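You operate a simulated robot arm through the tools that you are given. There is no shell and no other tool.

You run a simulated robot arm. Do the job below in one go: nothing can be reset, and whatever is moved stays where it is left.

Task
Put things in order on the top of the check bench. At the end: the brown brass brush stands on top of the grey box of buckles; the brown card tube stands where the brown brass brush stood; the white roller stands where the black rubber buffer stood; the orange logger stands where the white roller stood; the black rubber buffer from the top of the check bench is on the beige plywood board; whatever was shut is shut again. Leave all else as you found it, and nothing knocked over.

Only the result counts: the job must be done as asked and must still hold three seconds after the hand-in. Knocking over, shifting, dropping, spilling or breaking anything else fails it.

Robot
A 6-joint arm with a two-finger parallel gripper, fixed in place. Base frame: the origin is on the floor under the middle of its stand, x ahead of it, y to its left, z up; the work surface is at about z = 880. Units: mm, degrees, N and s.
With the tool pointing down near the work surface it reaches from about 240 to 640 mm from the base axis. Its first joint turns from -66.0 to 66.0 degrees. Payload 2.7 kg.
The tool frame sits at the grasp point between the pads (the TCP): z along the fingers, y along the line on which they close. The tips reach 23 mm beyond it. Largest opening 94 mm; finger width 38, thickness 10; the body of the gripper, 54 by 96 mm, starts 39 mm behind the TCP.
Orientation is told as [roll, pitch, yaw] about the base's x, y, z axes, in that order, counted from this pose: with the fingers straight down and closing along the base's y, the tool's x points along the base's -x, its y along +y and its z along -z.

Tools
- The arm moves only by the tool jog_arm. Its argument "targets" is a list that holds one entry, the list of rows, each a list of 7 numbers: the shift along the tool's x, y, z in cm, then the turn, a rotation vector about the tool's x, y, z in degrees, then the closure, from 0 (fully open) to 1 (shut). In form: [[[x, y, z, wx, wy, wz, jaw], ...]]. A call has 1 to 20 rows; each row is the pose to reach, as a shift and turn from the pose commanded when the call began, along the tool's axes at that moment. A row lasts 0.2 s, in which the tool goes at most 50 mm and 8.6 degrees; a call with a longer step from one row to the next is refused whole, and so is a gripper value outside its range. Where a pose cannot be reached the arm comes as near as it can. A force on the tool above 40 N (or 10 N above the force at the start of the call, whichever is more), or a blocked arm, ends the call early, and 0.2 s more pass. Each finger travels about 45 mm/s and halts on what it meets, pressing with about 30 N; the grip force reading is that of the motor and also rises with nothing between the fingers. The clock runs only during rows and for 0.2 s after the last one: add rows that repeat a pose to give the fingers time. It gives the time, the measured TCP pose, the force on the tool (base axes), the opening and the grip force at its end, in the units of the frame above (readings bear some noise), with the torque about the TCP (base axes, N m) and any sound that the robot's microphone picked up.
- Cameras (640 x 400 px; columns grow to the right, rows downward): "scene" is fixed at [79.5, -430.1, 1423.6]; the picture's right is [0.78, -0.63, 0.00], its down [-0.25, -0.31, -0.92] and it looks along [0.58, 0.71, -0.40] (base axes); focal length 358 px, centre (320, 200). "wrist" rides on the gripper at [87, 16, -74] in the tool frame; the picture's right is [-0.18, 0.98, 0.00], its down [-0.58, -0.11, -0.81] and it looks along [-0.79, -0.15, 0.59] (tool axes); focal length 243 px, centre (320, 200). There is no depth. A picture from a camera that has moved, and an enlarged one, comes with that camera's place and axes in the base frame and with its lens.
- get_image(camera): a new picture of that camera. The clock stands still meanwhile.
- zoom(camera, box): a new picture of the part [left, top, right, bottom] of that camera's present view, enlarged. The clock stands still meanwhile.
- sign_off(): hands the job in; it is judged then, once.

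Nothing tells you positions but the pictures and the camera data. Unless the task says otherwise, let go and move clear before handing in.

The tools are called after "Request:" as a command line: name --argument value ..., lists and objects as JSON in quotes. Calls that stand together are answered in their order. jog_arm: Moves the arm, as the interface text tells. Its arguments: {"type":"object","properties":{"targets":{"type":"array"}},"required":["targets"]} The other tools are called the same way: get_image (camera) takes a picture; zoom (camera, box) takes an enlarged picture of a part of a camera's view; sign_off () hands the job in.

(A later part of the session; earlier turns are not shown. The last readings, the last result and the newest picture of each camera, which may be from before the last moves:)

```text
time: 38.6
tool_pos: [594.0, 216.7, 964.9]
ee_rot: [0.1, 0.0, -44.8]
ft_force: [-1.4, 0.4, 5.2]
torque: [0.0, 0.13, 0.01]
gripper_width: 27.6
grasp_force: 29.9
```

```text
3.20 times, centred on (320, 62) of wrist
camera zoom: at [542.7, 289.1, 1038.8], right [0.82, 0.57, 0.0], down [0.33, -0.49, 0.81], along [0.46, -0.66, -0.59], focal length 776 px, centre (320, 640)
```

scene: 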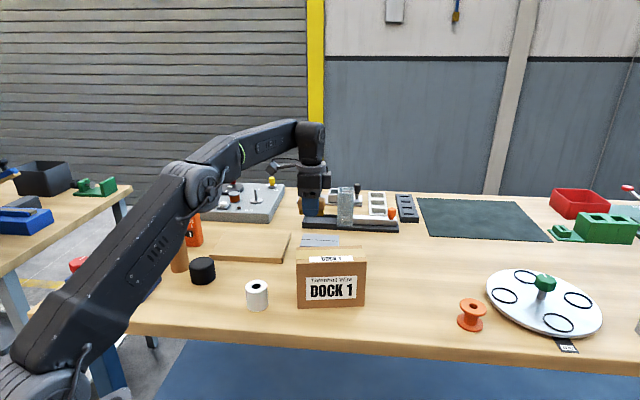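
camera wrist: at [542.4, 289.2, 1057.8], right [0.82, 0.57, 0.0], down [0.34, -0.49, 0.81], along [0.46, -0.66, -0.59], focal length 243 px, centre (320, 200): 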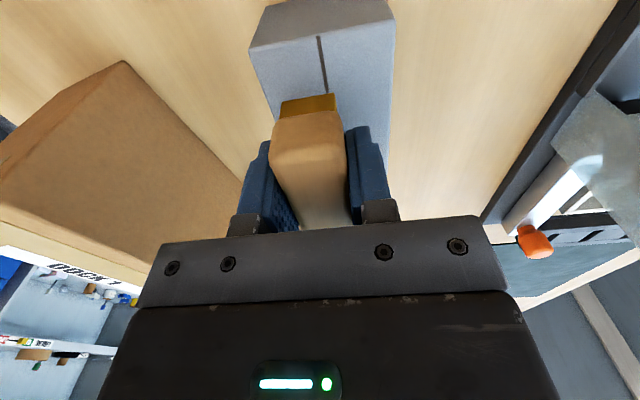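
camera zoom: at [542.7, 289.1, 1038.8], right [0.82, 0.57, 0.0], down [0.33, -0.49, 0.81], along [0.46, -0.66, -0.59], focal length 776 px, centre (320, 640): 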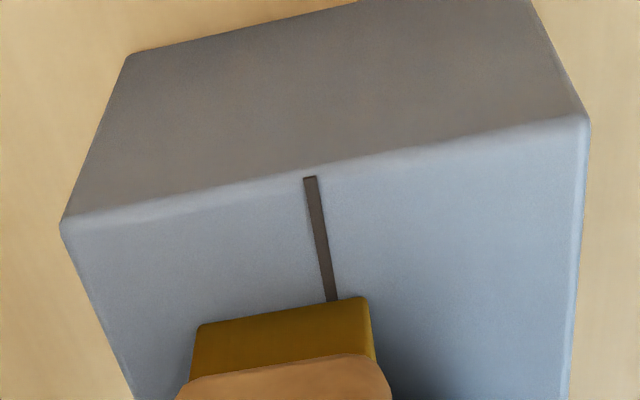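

Contact: the force rose to 5 N. I'm releasing the brush gently and then rising straight up.

Request:
jog_arm --targets '[[[0, 0, -0.05, 0, 0, 0, 0.68], [0, 0, -0.05, 0, 0, 0, 0.62], [0, 0, -0.05, 0, 0, 0, 0.55], [0, 0, -0.05, 0, 0, 0, 0.45], [0, 0, -0.05, 0, 0, 0, 0.45]]]'

Request:
zoom --camera "scene" --box '[280, 205, 360, 255]'

Request:
zoom --camera "wrist" --box '[220, 0, 420, 125]'

```text
time: 39.8
tool_pos: [591.3, 216.1, 963.4]
ee_rot: [0.1, 0.0, -44.7]
ft_force: [0.0, 0.3, -0.9]
torque: [0.0, 0.0, 0.02]
gripper_width: 51.8
grasp_force: 0.1
```

```text
8.00 times, centred on (320, 230) of scene
camera zoom: at [79.5, -430.1, 1423.6], right [0.78, -0.63, 0.0], down [-0.25, -0.31, -0.92], along [0.58, 0.71, -0.4], focal length 2863 px, centre (320, -40)
```

zoom: 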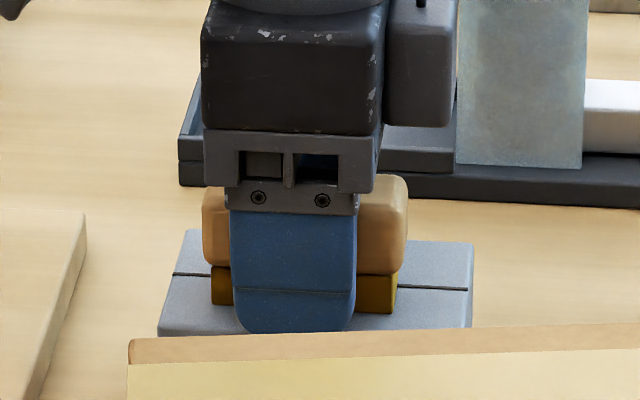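

```text
3.20 times, centred on (320, 62) of wrist
camera zoom: at [542.7, 289.0, 1038.3], right [0.82, 0.57, 0.0], down [0.34, -0.49, 0.81], along [0.46, -0.66, -0.59], focal length 776 px, centre (320, 640)
```

zoom: 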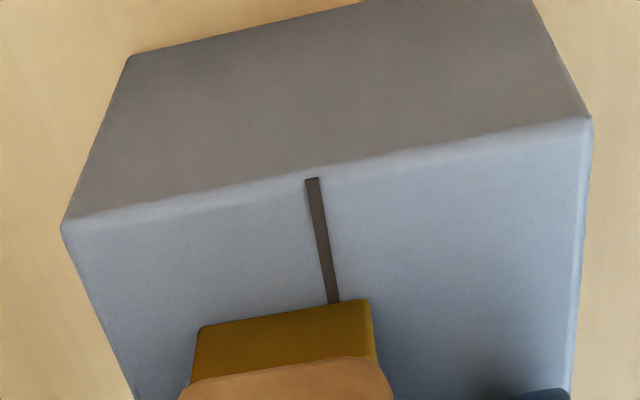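

The brush is released and standing on the box. I'm opening fully and withdrawing upward.

Request:
jog_arm --targets '[[[0, 0, -0.1, 0, 0, 0, 0.3], [0, 0, -0.1, 0, 0, 0, 0.1], [0, 0, -0.2, 0, 0, 0, 0], [0, 0, -0.3, 0, 0, 0, 0], [0, 0, -1.2, 0, 0, 0, 0], [0, 0, -2.4, 0, 0, 0, 0], [0.13, -0.27, -3.6, 0, 0, 0, 0], [0.3, -0.63, -5.2, 0, 0, 0, 0], [0.6, -1.27, -7.5, 0, 0, 0, 0], [1.1, -2.36, -10.0, 0, 0, 0, 0], [1.5, -3.2, -13.0, 0, 0, 0, 0], [1.5, -3.2, -13.0, 0, 0, 0, 0]]]'

Request:
zoom --camera "scene" --box '[240, 170, 400, 270]'

Request:
get_image --camera "wrist"

```text
time: 42.4
tool_pos: [560.6, 204.8, 1093.7]
ee_rot: [-0.1, -0.1, -44.8]
ft_force: [-0.3, 0.3, 0.4]
torque: [-0.02, 0.0, 0.01]
gripper_width: 94.1
grasp_force: 0.1
```

```text
4.00 times, centred on (320, 220) of scene
camera zoom: at [79.5, -430.1, 1423.6], right [0.78, -0.63, 0.0], down [-0.25, -0.31, -0.92], along [0.58, 0.71, -0.4], focal length 1432 px, centre (320, 120)
```

zoom: 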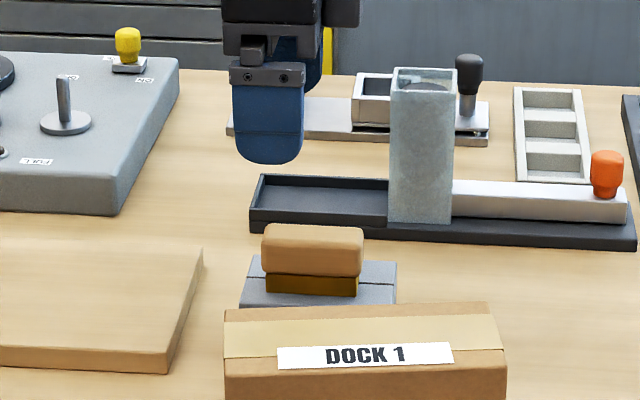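

```text
taken
camera wrist: at [508.3, 275.8, 1167.8], right [0.82, 0.57, 0.0], down [0.34, -0.49, 0.81], along [0.46, -0.66, -0.59], focal length 243 px, centre (320, 200)
```

wrist: 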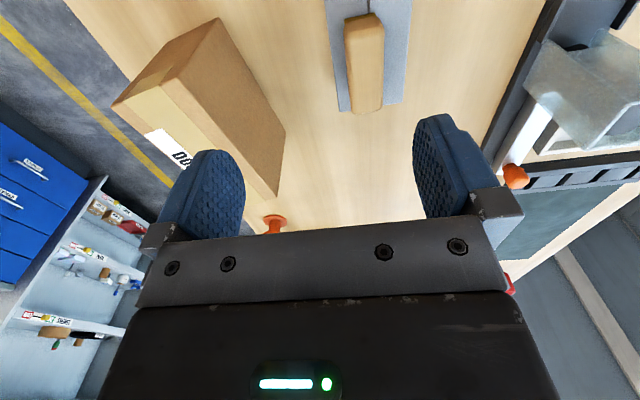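

The brush is standing on the buckle box. Next is the card tube, so I'm retracting and turning to look at the left side of the bench.

Request:
jog_arm --targets '[[[1.95, -1.38, -0.4, 0, 0, -7.1, 0], [3.9, -2.76, -0.8, 0, 0, -14.2, 0], [5.85, -4.15, -1.2, 0, 0, -21.4, 0], [7.8, -5.53, -1.6, 0, 0, -28.5, 0], [9.75, -6.91, -2.0, 0, 0, -35.7, 0], [11.7, -8.29, -2.4, 0, 0, -42.8, 0], [13.65, -9.68, -2.8, 0, 0, -50, 0], [15.6, -11.06, -3.2, 0, 0, -57.1, 0], [17.55, -12.44, -3.6, 0, 0, -64.3, 0], [19.5, -13.82, -4.0, 0, 0, -71.4, 0], [21.45, -15.2, -4.4, 0, 0, -78.6, 0], [23.4, -16.59, -4.8, 0, 0, -85.7, 0], [25.35, -17.97, -5.2, 0, 0, -92.9, 0], [27.3, -19.35, -5.6, 0, 0, -100, 0], [27.3, -19.35, -5.6, 0, 0, -100, 0]]]'

Request:
get_image --camera "wrist"

Request:
get_image --camera "scene"

```text
time: 45.6
tool_pos: [227.0, 260.7, 1151.3]
ee_rot: [-0.1, 0.0, 55.4]
ft_force: [-0.1, 0.4, 0.7]
torque: [0.0, -0.04, 0.0]
gripper_width: 94.0
grasp_force: 0.1
```

```text
taken
camera wrist: at [165.5, 198.4, 1224.6], right [-0.7, 0.71, 0.0], down [0.42, 0.42, 0.81], along [0.57, 0.57, -0.59], focal length 243 px, centre (320, 200)
```

wrist: 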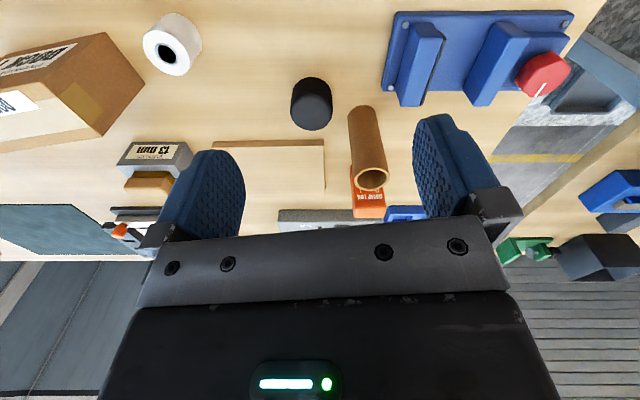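

```text
taken
```

scene: 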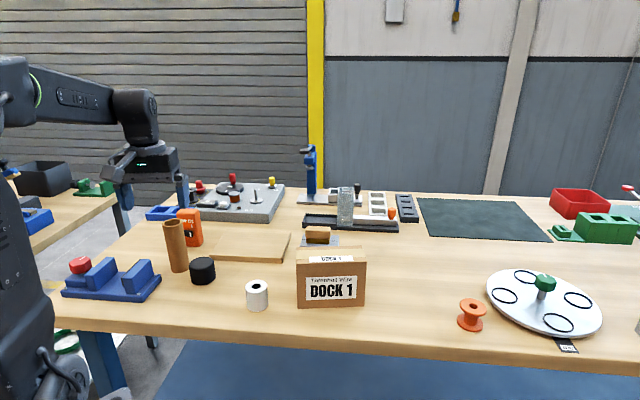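

A good overview. I'll zoom in to locate the tube, buffer, board and logger precisely.

Request:
zoom --camera "wrist" --box '[260, 60, 420, 160]'

Request:
zoom --camera "wrist" --box '[300, 140, 460, 240]'

Request:
zoom --camera "wrist" --box '[100, 0, 260, 100]'

Request:
zoom --camera "wrist" --box '[180, 130, 340, 230]'

```text
4.00 times, centred on (340, 110) of wrist
camera zoom: at [165.5, 198.4, 1224.6], right [-0.7, 0.71, 0.0], down [0.42, 0.42, 0.81], along [0.57, 0.57, -0.59], focal length 970 px, centre (240, 560)
```

zoom: 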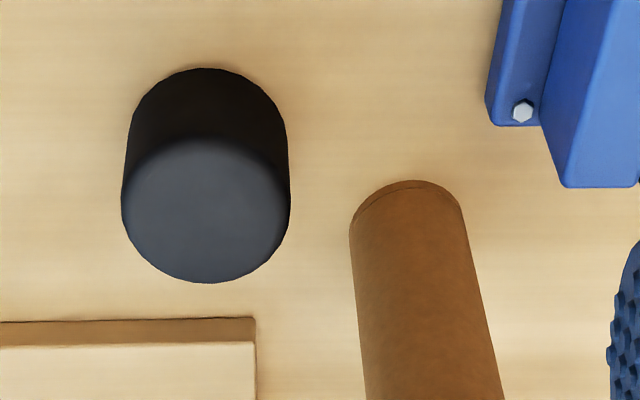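

```text
4.00 times, centred on (380, 190) of wrist
camera zoom: at [165.5, 198.4, 1224.6], right [-0.7, 0.71, 0.0], down [0.42, 0.42, 0.81], along [0.57, 0.57, -0.59], focal length 970 px, centre (80, 240)
```

zoom: 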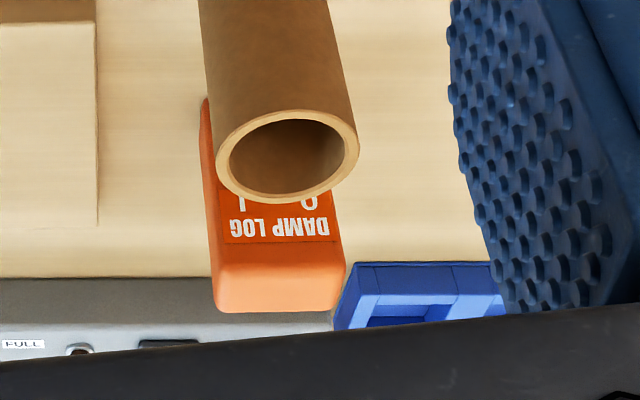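

```text
4.00 times, centred on (180, 50) of wrist
camera zoom: at [165.5, 198.4, 1224.6], right [-0.7, 0.71, 0.0], down [0.42, 0.42, 0.81], along [0.57, 0.57, -0.59], focal length 970 px, centre (880, 800)
```

zoom: 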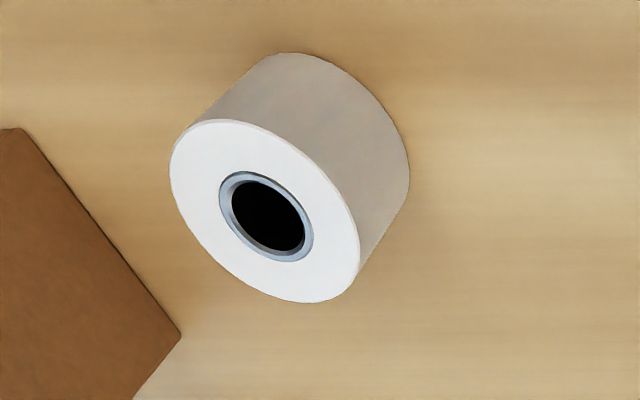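

```text
4.00 times, centred on (260, 180) of wrist
camera zoom: at [165.5, 198.4, 1224.6], right [-0.7, 0.71, 0.0], down [0.42, 0.42, 0.81], along [0.57, 0.57, -0.59], focal length 970 px, centre (560, 280)
```

zoom: 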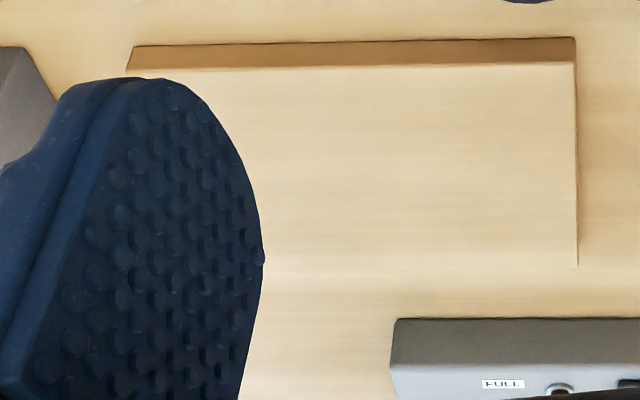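

The tube's top centre is about (288, 414) at z ≈ 1015. I'll move above it with the jaws closing tangentially and take a closer look.

Request:
jog_arm --targets '[[[-2.7, 0.62, 1.3, 0, 0, 0, 0], [-5.4, 1.24, 2.6, 0, 0, 0, 0], [-8.1, 1.86, 3.9, 0, 0, 0, 0], [-10.8, 2.48, 5.2, 0, 0, 0, 0], [-13.5, 3.1, 6.5, 0, 0, 0, 0], [-16.0, 3.7, 7.6, 0, 0, 0, 0], [-16.0, 3.7, 7.6, 0, 0, 0, 0]]]'

Request:
get_image --camera "wrist"

Request:
zoom --camera "scene" --box '[100, 170, 260, 270]'

```text
time: 47.2
tool_pos: [290.5, 413.4, 1074.5]
ee_rot: [0.0, 0.0, 55.2]
ft_force: [-0.2, 0.4, -0.7]
torque: [0.01, -0.03, -0.01]
gripper_width: 94.0
grasp_force: 0.1
```

```text
taken
camera wrist: at [227.1, 350.9, 1148.7], right [-0.7, 0.71, 0.0], down [0.42, 0.41, 0.81], along [0.57, 0.57, -0.59], focal length 243 px, centre (320, 200)
```

wrist: 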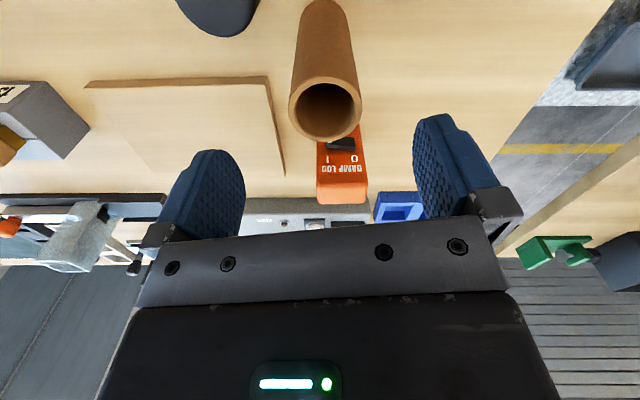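

```text
4.00 times, centred on (180, 220) of scene
camera zoom: at [79.5, -430.1, 1423.6], right [0.78, -0.63, 0.0], down [-0.25, -0.31, -0.92], along [0.58, 0.71, -0.4], focal length 1432 px, centre (880, 120)
```

zoom: 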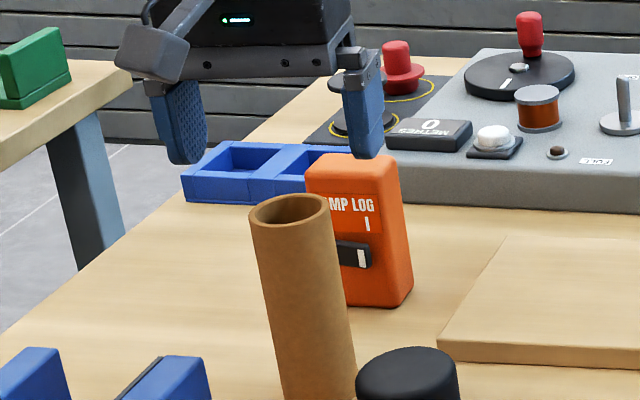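

Request:
zoom --camera "wrist" --box '[250, 40, 410, 140]'

Request:
zoom --camera "wrist" --box '[290, 110, 410, 235]'

```text
4.00 times, centred on (330, 90) of wrist
camera zoom: at [227.1, 350.9, 1148.7], right [-0.7, 0.71, 0.0], down [0.42, 0.41, 0.81], along [0.57, 0.57, -0.59], focal length 970 px, centre (280, 640)
```

zoom: 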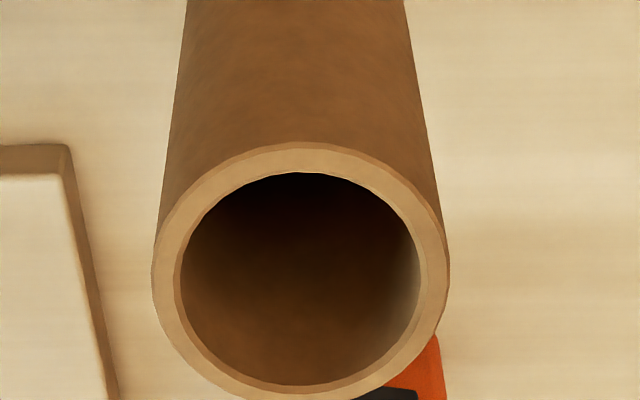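

```text
3.20 times, centred on (350, 172) of wrist
camera zoom: at [227.1, 350.9, 1148.7], right [-0.7, 0.71, 0.0], down [0.42, 0.41, 0.81], along [0.57, 0.57, -0.59], focal length 776 px, centre (224, 288)
```

zoom: 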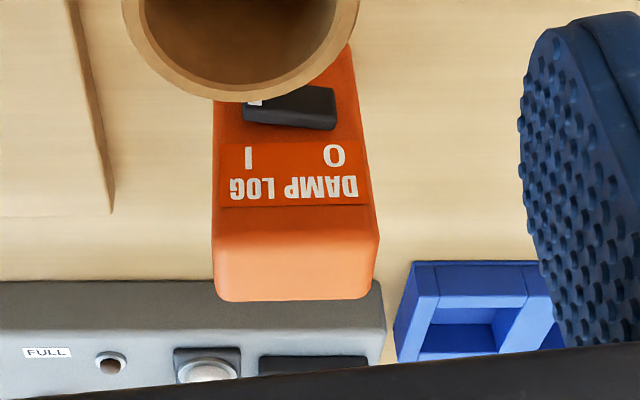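

The tube is about 48 mm across, its axis near (290, 417.5), with its top at z ≈ 1010. I'll tilt the tool 10° outward in the radial plane to gain reach for the far placement, then descend around the tube.

Request:
jog_arm --targets '[[[0, 0, 0, 0, -5, 0, 0], [-0.15, 0.13, 0.3, 0, -10, 0, 0], [-0.3, 0.27, 2.0, 0, -10, 0, 0], [-0.3, 0.27, 4.0, 0, -10, 0, 0], [-0.3, 0.27, 5.8, 0, -10, 0, 0], [-0.3, 0.27, 7.4, 0, -10, 0, 0], [-0.3, 0.27, 8.4, 0, -10, 0, 0], [-0.3, 0.27, 8.85, 0, -10, 0, 0], [-0.3, 0.27, 8.85, 0, -10, 0, 0]]]'

Request:
get_image --camera "wrist"

Request:
zoom --camera "scene" --box '[100, 170, 260, 270]'

```text
time: 49.2
tool_pos: [290.1, 415.6, 986.6]
ee_rot: [0.0, -10.0, 55.2]
ft_force: [0.7, -0.3, 0.5]
torque: [0.01, -0.03, -0.02]
gripper_width: 93.9
grasp_force: 0.0
```

```text
taken
camera wrist: at [220.3, 344.8, 1044.2], right [-0.7, 0.71, 0.03], down [0.34, 0.29, 0.9], along [0.63, 0.64, -0.44], focal length 243 px, centre (320, 200)
```

wrist: 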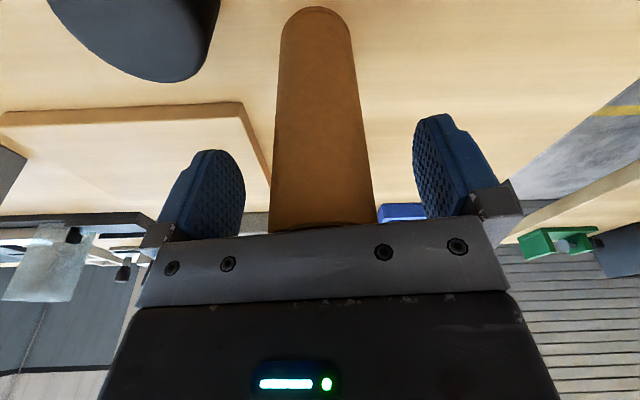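

```text
4.00 times, centred on (180, 220) of scene
camera zoom: at [79.5, -430.1, 1423.6], right [0.78, -0.63, 0.0], down [-0.25, -0.31, -0.92], along [0.58, 0.71, -0.4], focal length 1432 px, centre (880, 120)
```

zoom: 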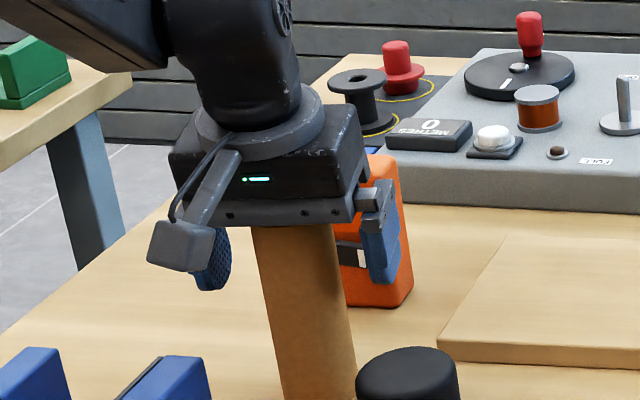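

The tube sits between the fingers. I'm closing and then starting a very slow lift.

Request:
jog_arm --targets '[[[0, 0, 0, 0, 0, 0, 0.3], [0, 0, 0, 0, 0, 0, 0.45], [0, 0, 0, 0, 0, 0, 0.6], [0, 0, 0, 0, 0, 0, 1], [0, 0, 0, 0, 0, 0, 1], [0, 0, 0, 0, 0, 0, 1], [0, 0, 0, 0, 0, 0, 1]]]'

Request:
zoom --camera "scene" --box '[100, 190, 260, 290]'

```text
time: 50.8
tool_pos: [290.6, 415.8, 986.2]
ee_rot: [0.0, -10.0, 55.2]
ft_force: [-0.4, 1.2, -0.4]
torque: [-0.03, 0.01, -0.01]
gripper_width: 46.1
grasp_force: 29.7
```

```text
4.00 times, centred on (180, 240) of scene
camera zoom: at [79.5, -430.1, 1423.6], right [0.78, -0.63, 0.0], down [-0.25, -0.31, -0.92], along [0.58, 0.71, -0.4], focal length 1432 px, centre (880, 40)
```

zoom: 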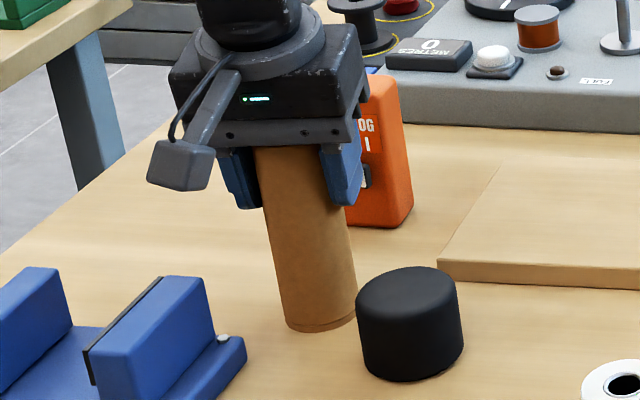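

Request:
jog_arm --targets '[[[-0.017, 0, -0.098, 0, 0, 0, 1], [-0.035, 0, -0.197, 0, 0, 0, 1], [-0.052, 0, -0.295, 0, 0, 0, 1], [-0.078, 0, -0.443, 0, 0, 0, 1], [-0.113, 0, -0.64, 0, 0, 0, 1], [-0.156, 0, -0.886, 0, 0, 0, 1], [-0.208, 0, -1.182, 0, 0, 0, 1], [-0.26, 0, -1.477, 0, 0, 0, 1], [-0.312, 0, -1.773, 0, 0, 0, 1], [-0.364, 0, -2.068, 0, 0, 0, 1], [-0.417, 0, -2.363, 0, 0, 0, 1], [-0.469, 0, -2.66, 0, 0, 0, 1], [-0.503, 0, -2.856, 0, 0, 0, 1], [-0.521, 0, -2.954, 0, 0, 0, 1], [-0.521, 0, -2.954, 0, 0, 0, 1]]]'

Request:
zoom --camera "scene" --box '[100, 190, 260, 290]'

```text
time: 54.0
tool_pos: [290.4, 415.6, 1015.5]
ee_rot: [0.0, -10.0, 55.1]
ft_force: [-1.0, 0.0, -0.3]
torque: [0.02, 0.0, -0.04]
gripper_width: 45.7
grasp_force: 30.0
```

```text
4.00 times, centred on (180, 240) of scene
camera zoom: at [79.5, -430.1, 1423.6], right [0.78, -0.63, 0.0], down [-0.25, -0.31, -0.92], along [0.58, 0.71, -0.4], focal length 1432 px, centre (880, 40)
```

zoom: 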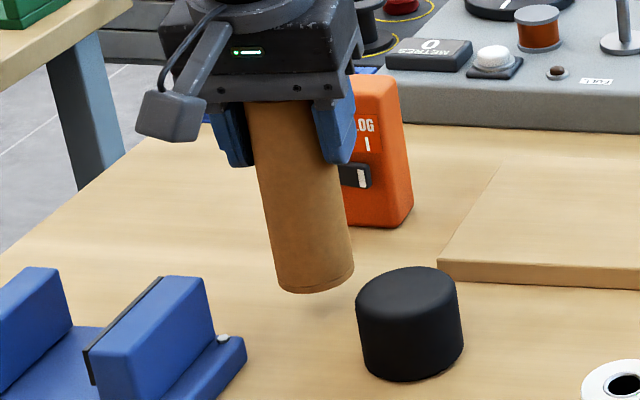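

The tube is held. I'm raising it high and drawing it in so that it clears everything on the way.

Request:
jog_arm --targets '[[[0.04, 0, -0.13, 0, 0, 0, 1], [0.11, 0, -0.4, 0, 0, 0, 1], [0.26, 0, -0.93, 0, 0, 0, 1], [0.49, 0, -1.73, 0, 0, 0, 1], [0.75, 0, -2.66, 0, 0, 0, 1], [1.05, 0, -3.72, 0, 0, 0, 1], [1.39, 0, -4.92, 0, 0, 0, 1], [1.73, 0, -6.12, 0, 0, 0, 1], [2.06, 0, -7.32, 0, 0, 0, 1], [2.4, 0, -8.51, 0, 0, 0, 1], [2.74, 0, -9.71, 0, 0, 0, 1], [3.04, 0, -10.77, 0, 0, 0, 1], [3.3, 0, -11.7, 0, 0, 0, 1], [3.53, 0, -12.5, 0, 0, 0, 1], [3.68, 0, -13.03, 0, 0, 0, 1], [3.75, 0, -13.3, 0, 0, 0, 1], [3.75, 0, -13.3, 0, 0, 0, 1]]]'

Request:
get_image --camera "scene"

```text
time: 57.6
tool_pos: [255.5, 367.8, 1140.7]
ee_rot: [0.0, -9.9, 55.2]
ft_force: [0.1, 0.8, -1.1]
torque: [-0.03, 0.0, 0.03]
gripper_width: 45.7
grasp_force: 30.4
```

```text
taken
```

scene: 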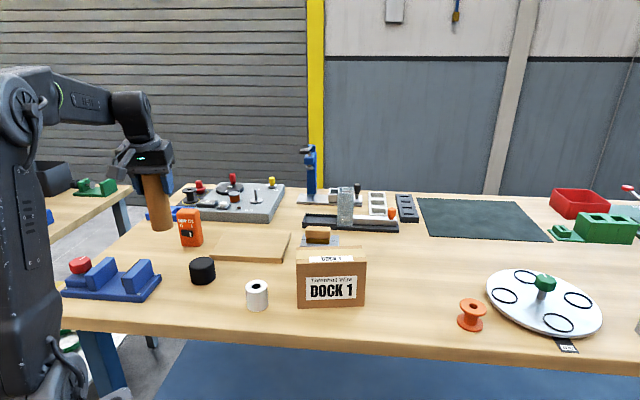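

Swinging the tube around to the brush's old azimuth at constant height, with tube bottom at about z 1034, above everything in the path.

Request:
jog_arm --targets '[[[0.003, -0.508, 0, 0.113, 0, 0.64, 1], [0.026, -1.531, -0.005, 0.34, 0, 1.93, 1], [0.102, -3.054, -0.018, 0.679, 0, 3.851, 1], [0.286, -5.085, -0.05, 1.132, 0, 6.421, 1], [0.641, -7.607, -0.113, 1.698, 0, 9.631, 1], [1.253, -10.598, -0.221, 2.377, 0, 13.482, 1], [2.064, -13.54, -0.364, 3.055, 0, 17.332, 1], [3.075, -16.426, -0.542, 3.736, 0, 21.193, 1], [4.273, -19.229, -0.753, 4.415, 0, 25.043, 1], [5.657, -21.942, -0.997, 5.093, 0, 28.894, 1], [7.22, -24.552, -1.273, 5.772, 0, 32.745, 1], [8.955, -27.049, -1.579, 6.451, 0, 36.595, 1], [10.858, -29.425, -1.914, 7.131, 0, 40.456, 1], [12.911, -31.659, -2.276, 7.81, 0, 44.306, 1], [15.11, -33.744, -2.664, 8.489, 0, 48.157, 1], [17.443, -35.674, -3.075, 9.168, 0, 52.007, 1], [19.902, -37.436, -3.508, 9.847, 0, 55.858, 1], [22.037, -38.773, -3.885, 10.413, 0, 59.068, 1], [23.795, -39.751, -4.195, 10.866, 0, 61.639, 1], [25.602, -40.65, -4.513, 11.319, 0, 64.209, 1]]]'

Request:
get_image --camera "scene"

Request:
get_image --camera "wrist"

```text
time: 61.8
tool_pos: [440.6, -78.1, 1141.4]
ee_rot: [-0.1, -10.0, -10.1]
ft_force: [-0.3, -0.9, -0.2]
torque: [-0.02, -0.02, -0.05]
gripper_width: 45.9
grasp_force: 29.8
```

```text
taken
```

scene: 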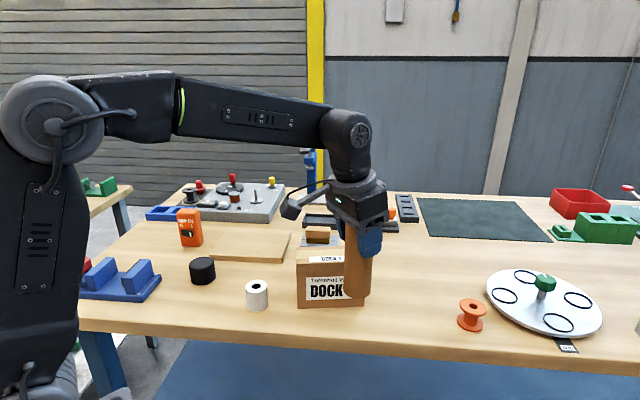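

```text
taken
camera wrist: at [346.8, -46.0, 1198.9], right [0.35, 0.94, 0.03], down [0.41, -0.18, 0.89], along [0.84, -0.3, -0.45], focal length 243 px, centre (320, 200)
```

wrist: 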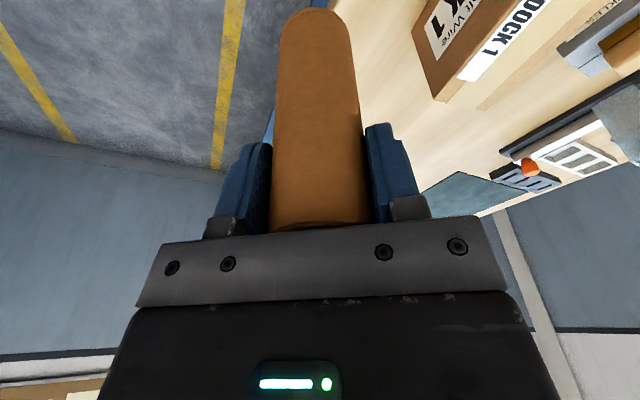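

The tube is above the near side of the right half. I'm extending and descending towards the brush's old spot at (626, -110).

Request:
jog_arm --targets '[[[-0.16, 0, 0.15, 0, 0, 0, 1], [-0.49, 0, 0.46, 0, 0, 0, 1], [-0.98, 0.01, 0.91, 0, 0, 0, 1], [-1.64, 0.01, 1.52, 0, 0, 0, 1], [-2.46, 0.02, 2.28, 0, 0, 0, 1], [-3.45, 0.02, 3.19, 0, 0, 0, 1], [-4.43, 0.03, 4.1, 0, 0, 0, 1], [-5.42, 0.04, 5.01, 0, 0, 0, 1], [-6.4, 0.04, 5.92, 0, 0, 0, 1], [-7.38, 0.05, 6.83, 0, 0, 0, 1], [-8.37, 0.06, 7.74, 0, 0, 0, 1], [-9.35, 0.06, 8.65, 0, 0, 0, 1], [-10.34, 0.07, 9.56, 0, 0, 0, 1], [-11.32, 0.08, 10.47, 0, 0, 0, 1], [-12.31, 0.08, 11.39, 0, 0, 0, 1], [-13.29, 0.09, 12.3, 0, 0, 0, 1], [-14.28, 0.1, 13.21, 0, 0, 0, 1], [-15.1, 0.1, 13.97, 0, 0, 0, 1], [-15.75, 0.11, 14.57, 0, 0, 0, 1], [-16.41, 0.11, 15.18, 0, 0, 0, 1]]]'

Request:
zoom --camera "scene" --box '[350, 220, 550, 345]'

Request:
get_image --camera "wrist"

```text
time: 66.0
tool_pos: [626.5, -110.6, 1019.5]
ee_rot: [0.0, -10.0, -10.0]
ft_force: [0.7, -0.5, -0.4]
torque: [0.01, 0.0, -0.06]
gripper_width: 45.8
grasp_force: 29.9
```

```text
3.20 times, centred on (450, 282) of scene
camera zoom: at [79.5, -430.1, 1423.6], right [0.78, -0.63, 0.0], down [-0.25, -0.31, -0.92], along [0.58, 0.71, -0.4], focal length 1145 px, centre (-96, -64)
```

zoom: 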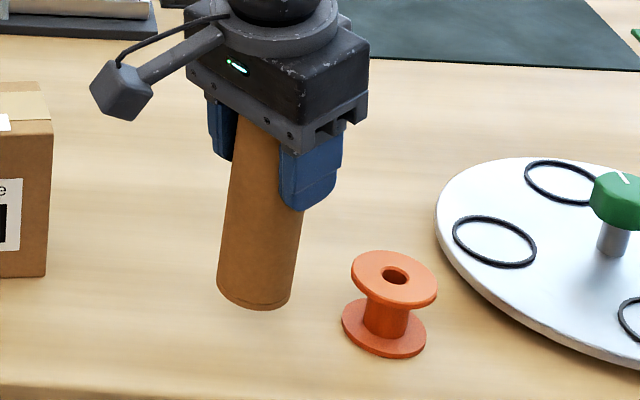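

```text
taken
camera wrist: at [532.3, -77.4, 1077.6], right [0.35, 0.94, 0.03], down [0.41, -0.18, 0.89], along [0.84, -0.3, -0.45], focal length 243 px, centre (320, 200)
```

wrist: 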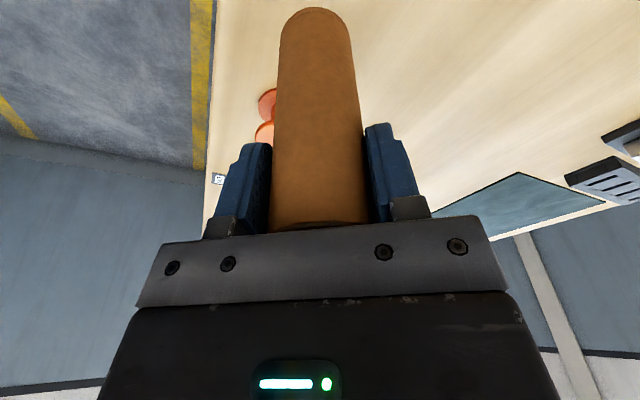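

Right over the brush's old spot. I'm lowering gently to just above the bench.

Request:
jog_arm --targets '[[[0.035, 0, 0.197, 0, 0, 0, 1], [0.104, 0, 0.591, 0, 0, 0, 1], [0.191, 0, 1.083, 0, 0, 0, 1], [0.278, 0, 1.576, 0, 0, 0, 1], [0.365, 0, 2.068, 0, 0, 0, 1], [0.434, 0, 2.462, 0, 0, 0, 1], [0.486, 0, 2.757, 0, 0, 0, 1], [0.521, 0, 2.954, 0, 0, 0, 1], [0.521, 0, 2.954, 0, 0, 0, 1]]]'

Request:
jog_arm --targets '[[[0.0087, 0, 0.049, 0, 0, 0, 1], [0.0174, 0, 0.0985, 0, 0, 0, 1], [0.026, 0, 0.148, 0, 0, 0, 1], [0.0347, 0, 0.197, 0, 0, 0, 1], [0.0347, 0, 0.197, 0, 0, 0, 1]]]'

Request:
zoom --camera "scene" --box '[370, 230, 530, 330]'

```text
time: 68.0
tool_pos: [626.5, -109.9, 988.6]
ee_rot: [0.0, -10.0, -10.0]
ft_force: [-0.5, -1.1, -0.5]
torque: [0.01, -0.03, -0.05]
gripper_width: 45.6
grasp_force: 29.8
```

```text
time: 69.2
tool_pos: [626.3, -109.9, 986.9]
ee_rot: [-0.1, -9.9, -10.1]
ft_force: [-1.3, -0.2, -0.4]
torque: [-0.01, -0.01, -0.06]
gripper_width: 45.5
grasp_force: 29.9
```

```text
4.00 times, centred on (450, 280) of scene
camera zoom: at [79.5, -430.1, 1423.6], right [0.78, -0.63, 0.0], down [-0.25, -0.31, -0.92], along [0.58, 0.71, -0.4], focal length 1432 px, centre (-200, -120)
```

zoom: 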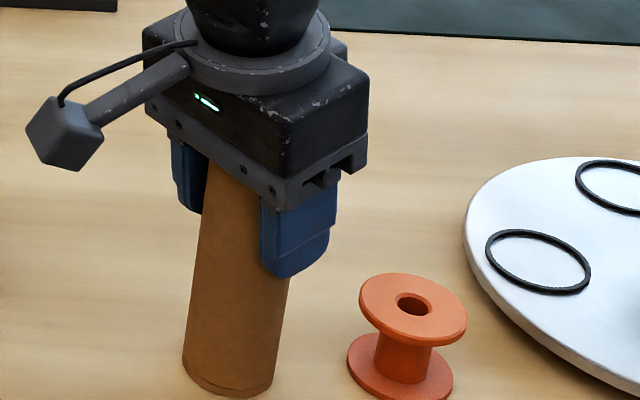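

Nearly touching. I'm continuing in half-millimetre steps until contact shows in the force.

Request:
jog_arm --targets '[[[0.0087, 0, 0.049, 0, 0, 0, 1], [0.0174, 0, 0.0985, 0, 0, 0, 1], [0.0174, 0, 0.0985, 0, 0, 0, 1]]]'

Request:
zoom --camera "scene" --box '[390, 280, 470, 330]'

```text
time: 70.0
tool_pos: [626.0, -110.6, 986.8]
ee_rot: [0.1, -10.0, -10.0]
ft_force: [1.0, 0.0, 1.0]
torque: [0.08, 0.08, 0.01]
gripper_width: 45.6
grasp_force: 29.9
```

```text
8.00 times, centred on (430, 305) of scene
camera zoom: at [79.5, -430.1, 1423.6], right [0.78, -0.63, 0.0], down [-0.25, -0.31, -0.92], along [0.58, 0.71, -0.4], focal length 2863 px, centre (-560, -640)
```

zoom: 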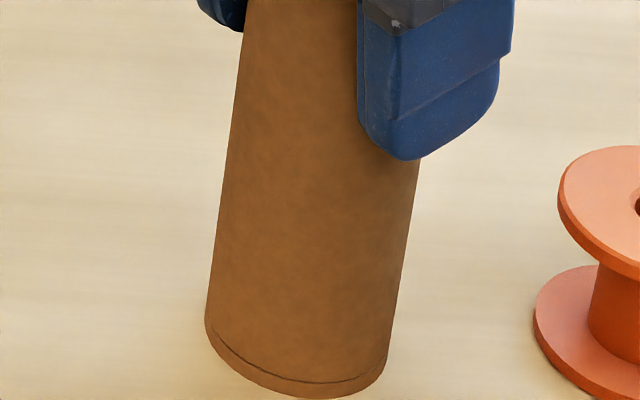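

Request:
jog_arm --targets '[[[0.0087, 0, 0.049, 0, 0, 0, 1], [0.0087, 0, 0.049, 0, 0, 0, 1]]]'

```text
time: 70.6
tool_pos: [624.7, -109.2, 987.2]
ee_rot: [0.1, -10.2, -9.9]
ft_force: [-2.0, 0.6, 4.6]
torque: [-0.02, 0.19, 0.0]
gripper_width: 45.6
grasp_force: 29.5
```

Contact at about 4.6 N. I'm opening gradually to leave the tube standing.

Request:
jog_arm --targets '[[[0, 0, 0, 0, 0, 0, 0.5], [0, 0, 0, 0, 0, 0, 0.47], [0, 0, 0, 0, 0, 0, 0.43], [0, 0, 0, 0, 0, 0, 0.36], [0, 0, 0, 0, 0, 0, 0.25], [0, 0, 0, 0, 0, 0, 0.1], [0, 0, 0, 0, 0, 0, 0], [0, 0, 0, 0, 0, 0, 0], [0, 0, 0, 0, 0, 0, 0]]]'

Request:
get_image --camera "wrist"

Request:
zoom --camera "scene" --box '[370, 230, 530, 330]'

```text
time: 72.6
tool_pos: [626.2, -110.0, 986.1]
ee_rot: [0.0, -10.0, -9.9]
ft_force: [-0.3, 0.6, 0.5]
torque: [0.0, -0.02, 0.0]
gripper_width: 94.2
grasp_force: 0.0
```

```text
taken
camera wrist: at [531.7, -77.1, 1043.8], right [0.35, 0.94, 0.03], down [0.41, -0.18, 0.9], along [0.84, -0.3, -0.44], focal length 243 px, centre (320, 200)
```

wrist: 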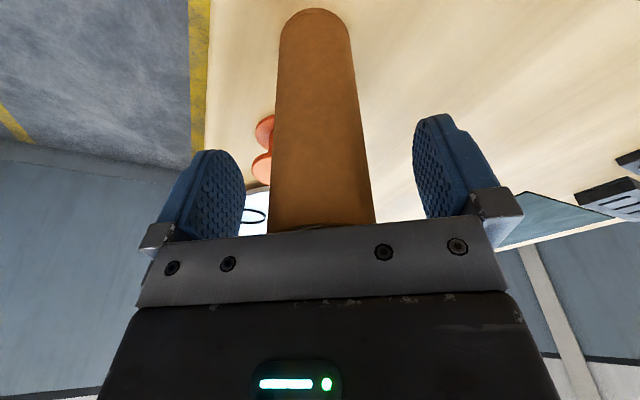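

```text
4.00 times, centred on (450, 280) of scene
camera zoom: at [79.5, -430.1, 1423.6], right [0.78, -0.63, 0.0], down [-0.25, -0.31, -0.92], along [0.58, 0.71, -0.4], focal length 1432 px, centre (-200, -120)
```

zoom: 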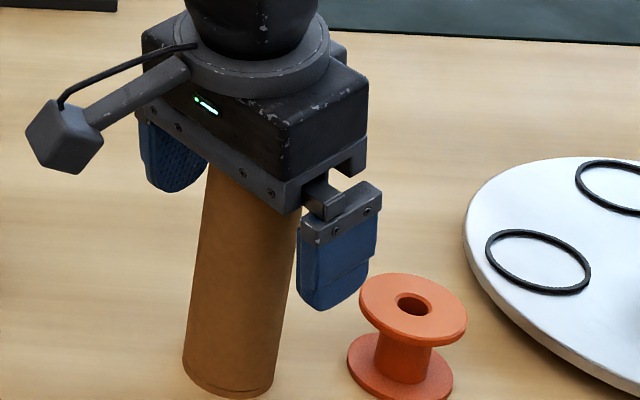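

The tube is standing on its own. I'm retreating along the tool axis, which moves up and inward.

Request:
jog_arm --targets '[[[0, 0, -0.4, 0, 0, 0, 0], [0, 0, -1.2, 0, 0, 0, 0], [0, 0, -2.4, 0, 0, 0, 0], [0, 0, -4, 0, 0, 0, 0], [0, 0, -6, 0, 0, 0, 0], [0, 0, -8, 0, 0, 0, 0], [1, 0, -10.5, 0, 0, 0, 0], [3, 0, -13, 0, 0, 0, 0], [5, 0, -15, 0, 0, 0, 0], [5, 0, -15, 0, 0, 0, 0]]]'

Request:
get_image --camera "scene"

Request:
get_image --camera "wrist"

```text
time: 74.8
tool_pos: [551.5, -96.7, 1124.5]
ee_rot: [0.0, -10.0, -10.0]
ft_force: [-0.1, 0.1, -0.3]
torque: [0.01, 0.01, -0.01]
gripper_width: 93.9
grasp_force: 0.0
```

```text
taken
```

scene: 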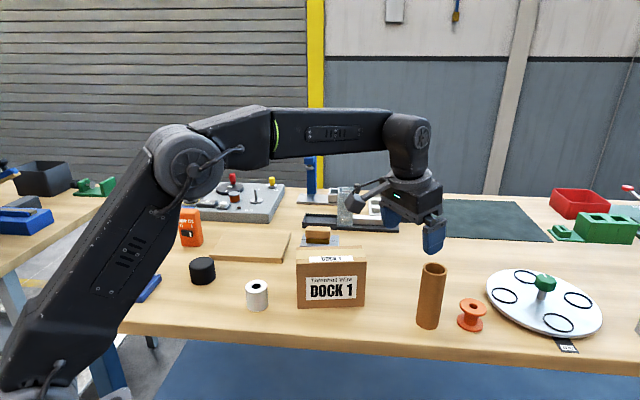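

```text
taken
camera wrist: at [457.7, -63.9, 1182.6], right [0.35, 0.94, 0.03], down [0.41, -0.18, 0.89], along [0.84, -0.3, -0.45], focal length 243 px, centre (320, 200)
```

wrist: 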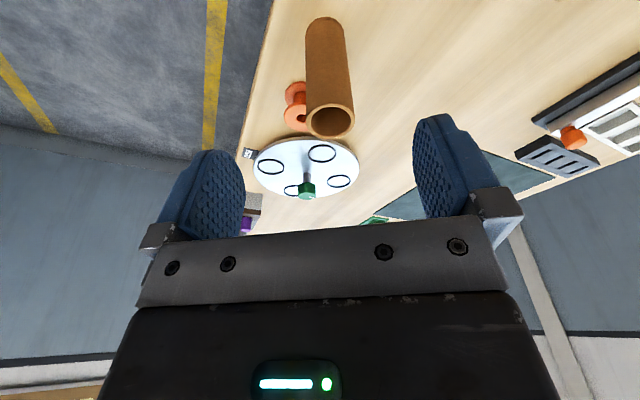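

The tube is standing where the brush was. Next is the black buffer: I'll un-tilt, swing over to it at about (320, 332) and look down on it.

Request:
jog_arm --targets '[[[2.9, 0, -0.5, 0, 5, 0, 0], [5.9, 0, -1.0, 0, 10, 0, 0], [8.8, 0, -1.5, 0, 10, 0, 0], [11.8, 0, -2.1, 0, 10, 0, 0], [14.77, 0, -2.6, 0, 10, 0, 0], [14.77, 0, -2.6, 0, 10, 0, 0]]]'

Request:
jog_arm --targets '[[[1.28, 3.17, 0.7, 0, 0, -4.67, 0], [2.55, 6.35, 1.4, 0, 0, -9.33, 0], [3.83, 9.52, 2.2, 0, 0, -14, 0], [5.1, 12.69, 3.0, 0, 0, -18.67, 0], [6.38, 15.87, 3.8, 0, 0, -23.33, 0], [7.66, 19.04, 4.6, 0, 0, -28, 0], [8.93, 22.21, 5.4, 0, 0, -32.67, 0], [10.21, 25.39, 6.2, 0, 0, -37.33, 0], [11.48, 28.56, 7.0, 0, 0, -42, 0], [12.76, 31.73, 7.8, 0, 0, -46.67, 0], [14.03, 34.91, 8.6, 0, 0, -51.33, 0], [15.31, 38.08, 9.4, 0, 0, -56, 0], [15.31, 38.08, 9.4, 0, 0, -56, 0]]]'

Request:
get_image --camera "wrist"

Request:
get_image --camera "scene"

```text
time: 76.2
tool_pos: [403.7, -69.6, 1124.2]
ee_rot: [-0.1, 0.0, -10.0]
ft_force: [-0.4, 0.6, 1.0]
torque: [-0.04, 0.04, -0.03]
gripper_width: 94.0
grasp_force: 0.1
```

```text
time: 79.0
tool_pos: [319.4, 331.1, 1030.5]
ee_rot: [0.1, 0.0, 46.0]
ft_force: [-0.3, 0.3, 0.2]
torque: [0.0, 0.0, -0.01]
gripper_width: 93.9
grasp_force: 0.0
```

```text
taken
camera wrist: at [247.7, 280.1, 1104.6], right [-0.58, 0.82, 0.0], down [0.48, 0.34, 0.81], along [0.66, 0.47, -0.59], focal length 243 px, centre (320, 200)
```

wrist: 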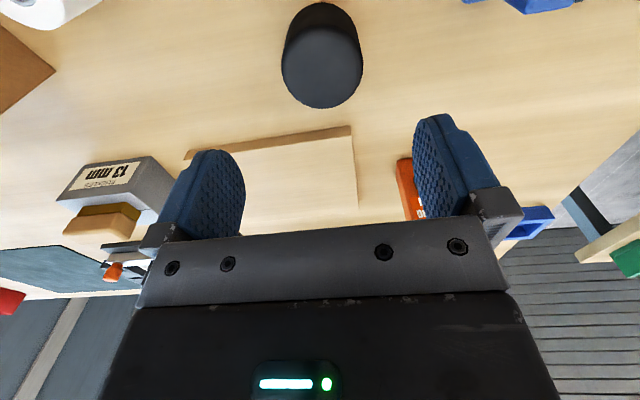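

```text
taken
```

scene: 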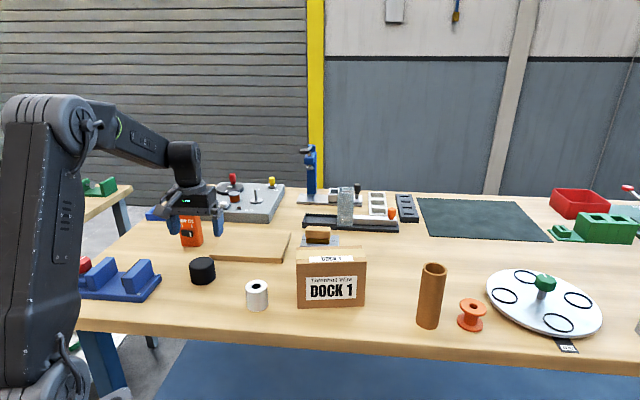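

Request:
zoom --camera "wrist" --box '[240, 0, 400, 115]'

Request:
zoom --camera "scene" --box '[170, 240, 240, 300]'

```text
3.48 times, centred on (320, 58) of wrist
camera zoom: at [247.7, 280.1, 1104.6], right [-0.58, 0.82, 0.0], down [0.48, 0.34, 0.81], along [0.66, 0.47, -0.59], focal length 844 px, centre (320, 696)
```

zoom: 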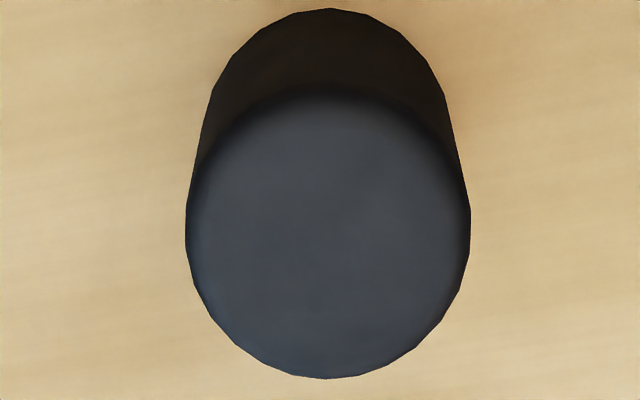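

```text
6.67 times, centred on (205, 270) of scene
camera zoom: at [79.5, -430.1, 1423.6], right [0.78, -0.63, 0.0], down [-0.25, -0.31, -0.92], along [0.58, 0.71, -0.4], focal length 2386 px, centre (1087, -267)
```

zoom: 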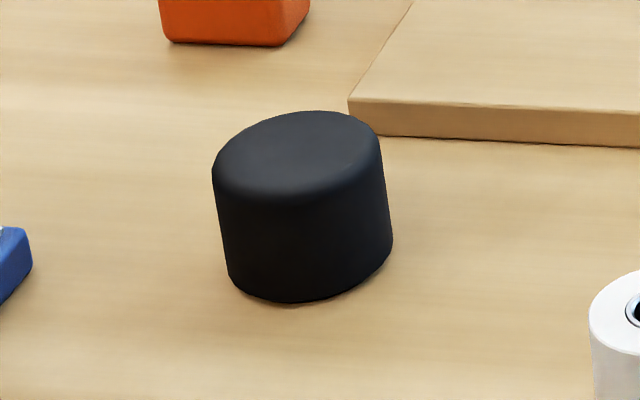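

The buffer is centred near (317, 332.5), about 59 mm across and 40 mm tall. I'm descending around it.

Request:
jog_arm --targets '[[[0.05, 0.15, 2.5, 0, 0, 0, 0], [0.05, 0.25, 5.0, 0, 0, 0, 0], [0.05, 0.25, 7.5, 0, 0, 0, 0], [0.05, 0.25, 9.5, 0, 0, 0, 0], [0.05, 0.25, 11.2, 0, 0, 0, 0], [0.05, 0.25, 12.2, 0, 0, 0, 0], [0.05, 0.25, 12.2, 0, 0, 0, 0]]]'

Request:
get_image --camera "wrist"

Request:
zoom --camera "scene" --box '[130, 210, 290, 310]'

```text
time: 80.6
tool_pos: [319.0, 331.3, 909.7]
ee_rot: [0.0, 0.0, 45.9]
ft_force: [-0.8, -0.2, -0.4]
torque: [0.0, -0.01, 0.01]
gripper_width: 94.2
grasp_force: 0.1
```

```text
taken
camera wrist: at [246.0, 281.1, 983.3], right [-0.58, 0.82, 0.0], down [0.48, 0.34, 0.81], along [0.66, 0.47, -0.59], focal length 243 px, centre (320, 200)
```

wrist: 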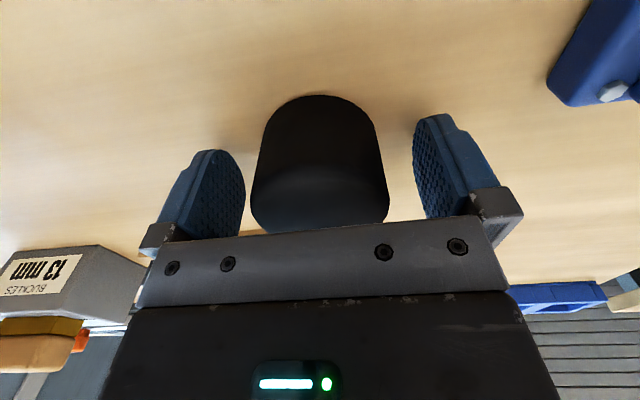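

```text
4.00 times, centred on (210, 260) of scene
camera zoom: at [79.5, -430.1, 1423.6], right [0.78, -0.63, 0.0], down [-0.25, -0.31, -0.92], along [0.58, 0.71, -0.4], focal length 1432 px, centre (760, -40)
```

zoom: 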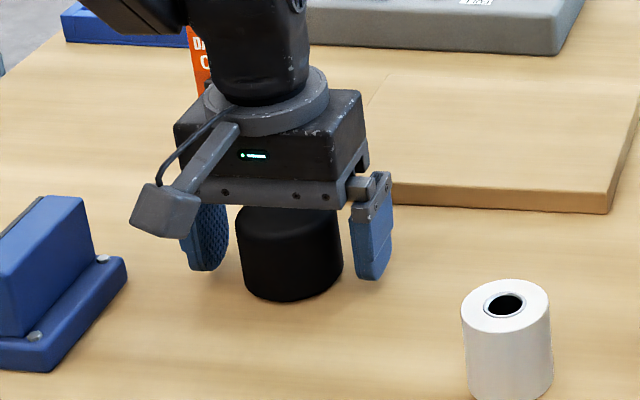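

Request:
jog_arm --targets '[[[-0.2, 0, 0.2, 0, 0, 0, 0.1], [-0.2, 0, 0.2, 0, 0, 0, 0.25], [-0.2, 0, 0.2, 0, 0, 0, 0.33], [-0.2, 0, 0.2, 0, 0, 0, 0.4], [-0.2, 0, 0.2, 0, 0, 0, 1], [-0.2, 0, 0.2, 0, 0, 0, 1], [-0.2, 0, 0.2, 0, 0, 0, 1], [-0.2, 0, 0.2, 0, 0, 0, 1]]]'

Request:
zoom --camera "scene" --box '[130, 210, 290, 310]'

Request:
get_image --camera "wrist"

```text
time: 82.4
tool_pos: [320.4, 333.8, 907.0]
ee_rot: [-0.1, -0.1, 46.0]
ft_force: [0.4, 0.1, 0.0]
torque: [-0.01, 0.0, -0.02]
gripper_width: 58.7
grasp_force: 30.2
```

```text
4.00 times, centred on (210, 260) of scene
camera zoom: at [79.5, -430.1, 1423.6], right [0.78, -0.63, 0.0], down [-0.25, -0.31, -0.92], along [0.58, 0.71, -0.4], focal length 1432 px, centre (760, -40)
```

zoom: 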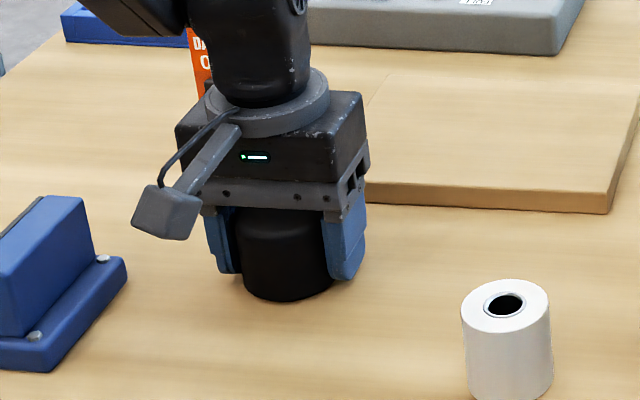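

```text
taken
camera wrist: at [246.9, 282.5, 981.3], right [-0.58, 0.82, 0.0], down [0.48, 0.34, 0.81], along [0.66, 0.47, -0.59], focal length 243 px, centre (320, 200)
```

wrist: 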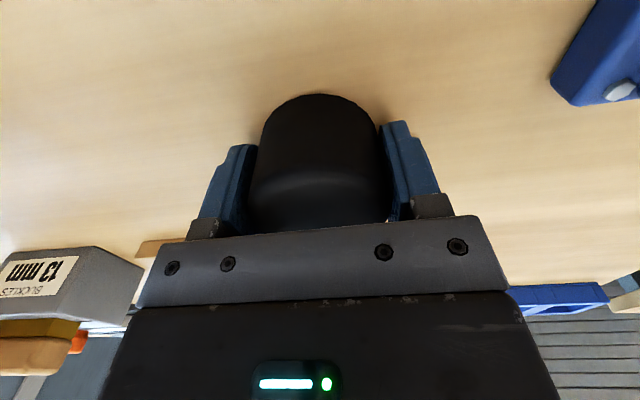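

The buffer is gripped at 58.7 mm, with its original centre at about (318, 333). I'm lifting slowly.

Request:
jog_arm --targets '[[[0, 0, -0.1, 0, 0, 0, 1], [0, 0, -0.2, 0, 0, 0, 1], [0, 0, -0.35, 0, 0, 0, 1], [0, 0, -0.55, 0, 0, 0, 1], [0, 0, -0.8, 0, 0, 0, 1], [0, 0, -1.1, 0, 0, 0, 1], [0, 0, -1.5, 0, 0, 0, 1], [0, 0, -2.0, 0, 0, 0, 1], [0, 0, -2.6, 0, 0, 0, 1], [0, 0, -3.2, 0, 0, 0, 1], [0, 0, -3.9, 0, 0, 0, 1], [0, 0, -4.6, 0, 0, 0, 1], [0, 0, -5.2, 0, 0, 0, 1], [0, 0, -5.7, 0, 0, 0, 1], [0, 0, -5.9, 0, 0, 0, 1], [0, 0, -6.0, 0, 0, 0, 1]]]'

Request:
zoom --camera "scene" --box '[130, 190, 290, 290]'

Request:
get_image --camera "wrist"

```text
time: 85.8
tool_pos: [318.6, 333.2, 966.2]
ee_rot: [0.0, 0.1, 46.0]
ft_force: [0.5, -0.7, -2.0]
torque: [-0.02, -0.02, -0.02]
gripper_width: 58.7
grasp_force: 29.7
```

```text
4.00 times, centred on (210, 240) of scene
camera zoom: at [79.5, -430.1, 1423.6], right [0.78, -0.63, 0.0], down [-0.25, -0.31, -0.92], along [0.58, 0.71, -0.4], focal length 1432 px, centre (760, 40)
```

zoom: 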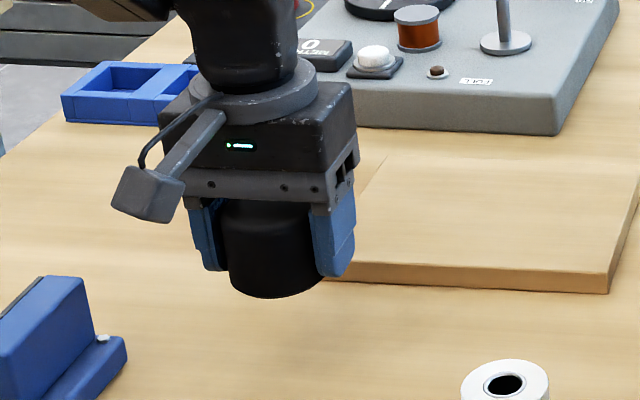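

```text
taken
camera wrist: at [247.3, 282.8, 1041.2], right [-0.58, 0.82, 0.0], down [0.48, 0.34, 0.81], along [0.66, 0.47, -0.59], focal length 243 px, centre (320, 200)
```

wrist: 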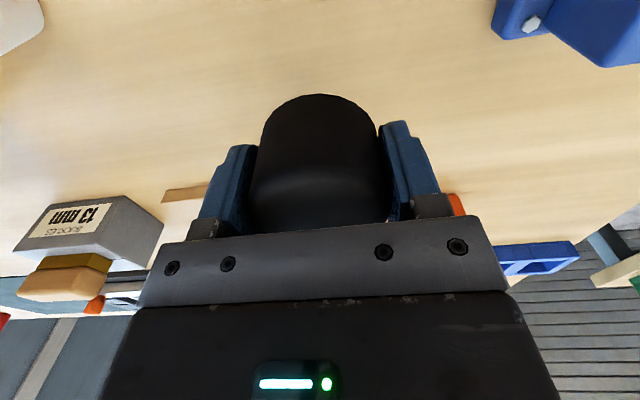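

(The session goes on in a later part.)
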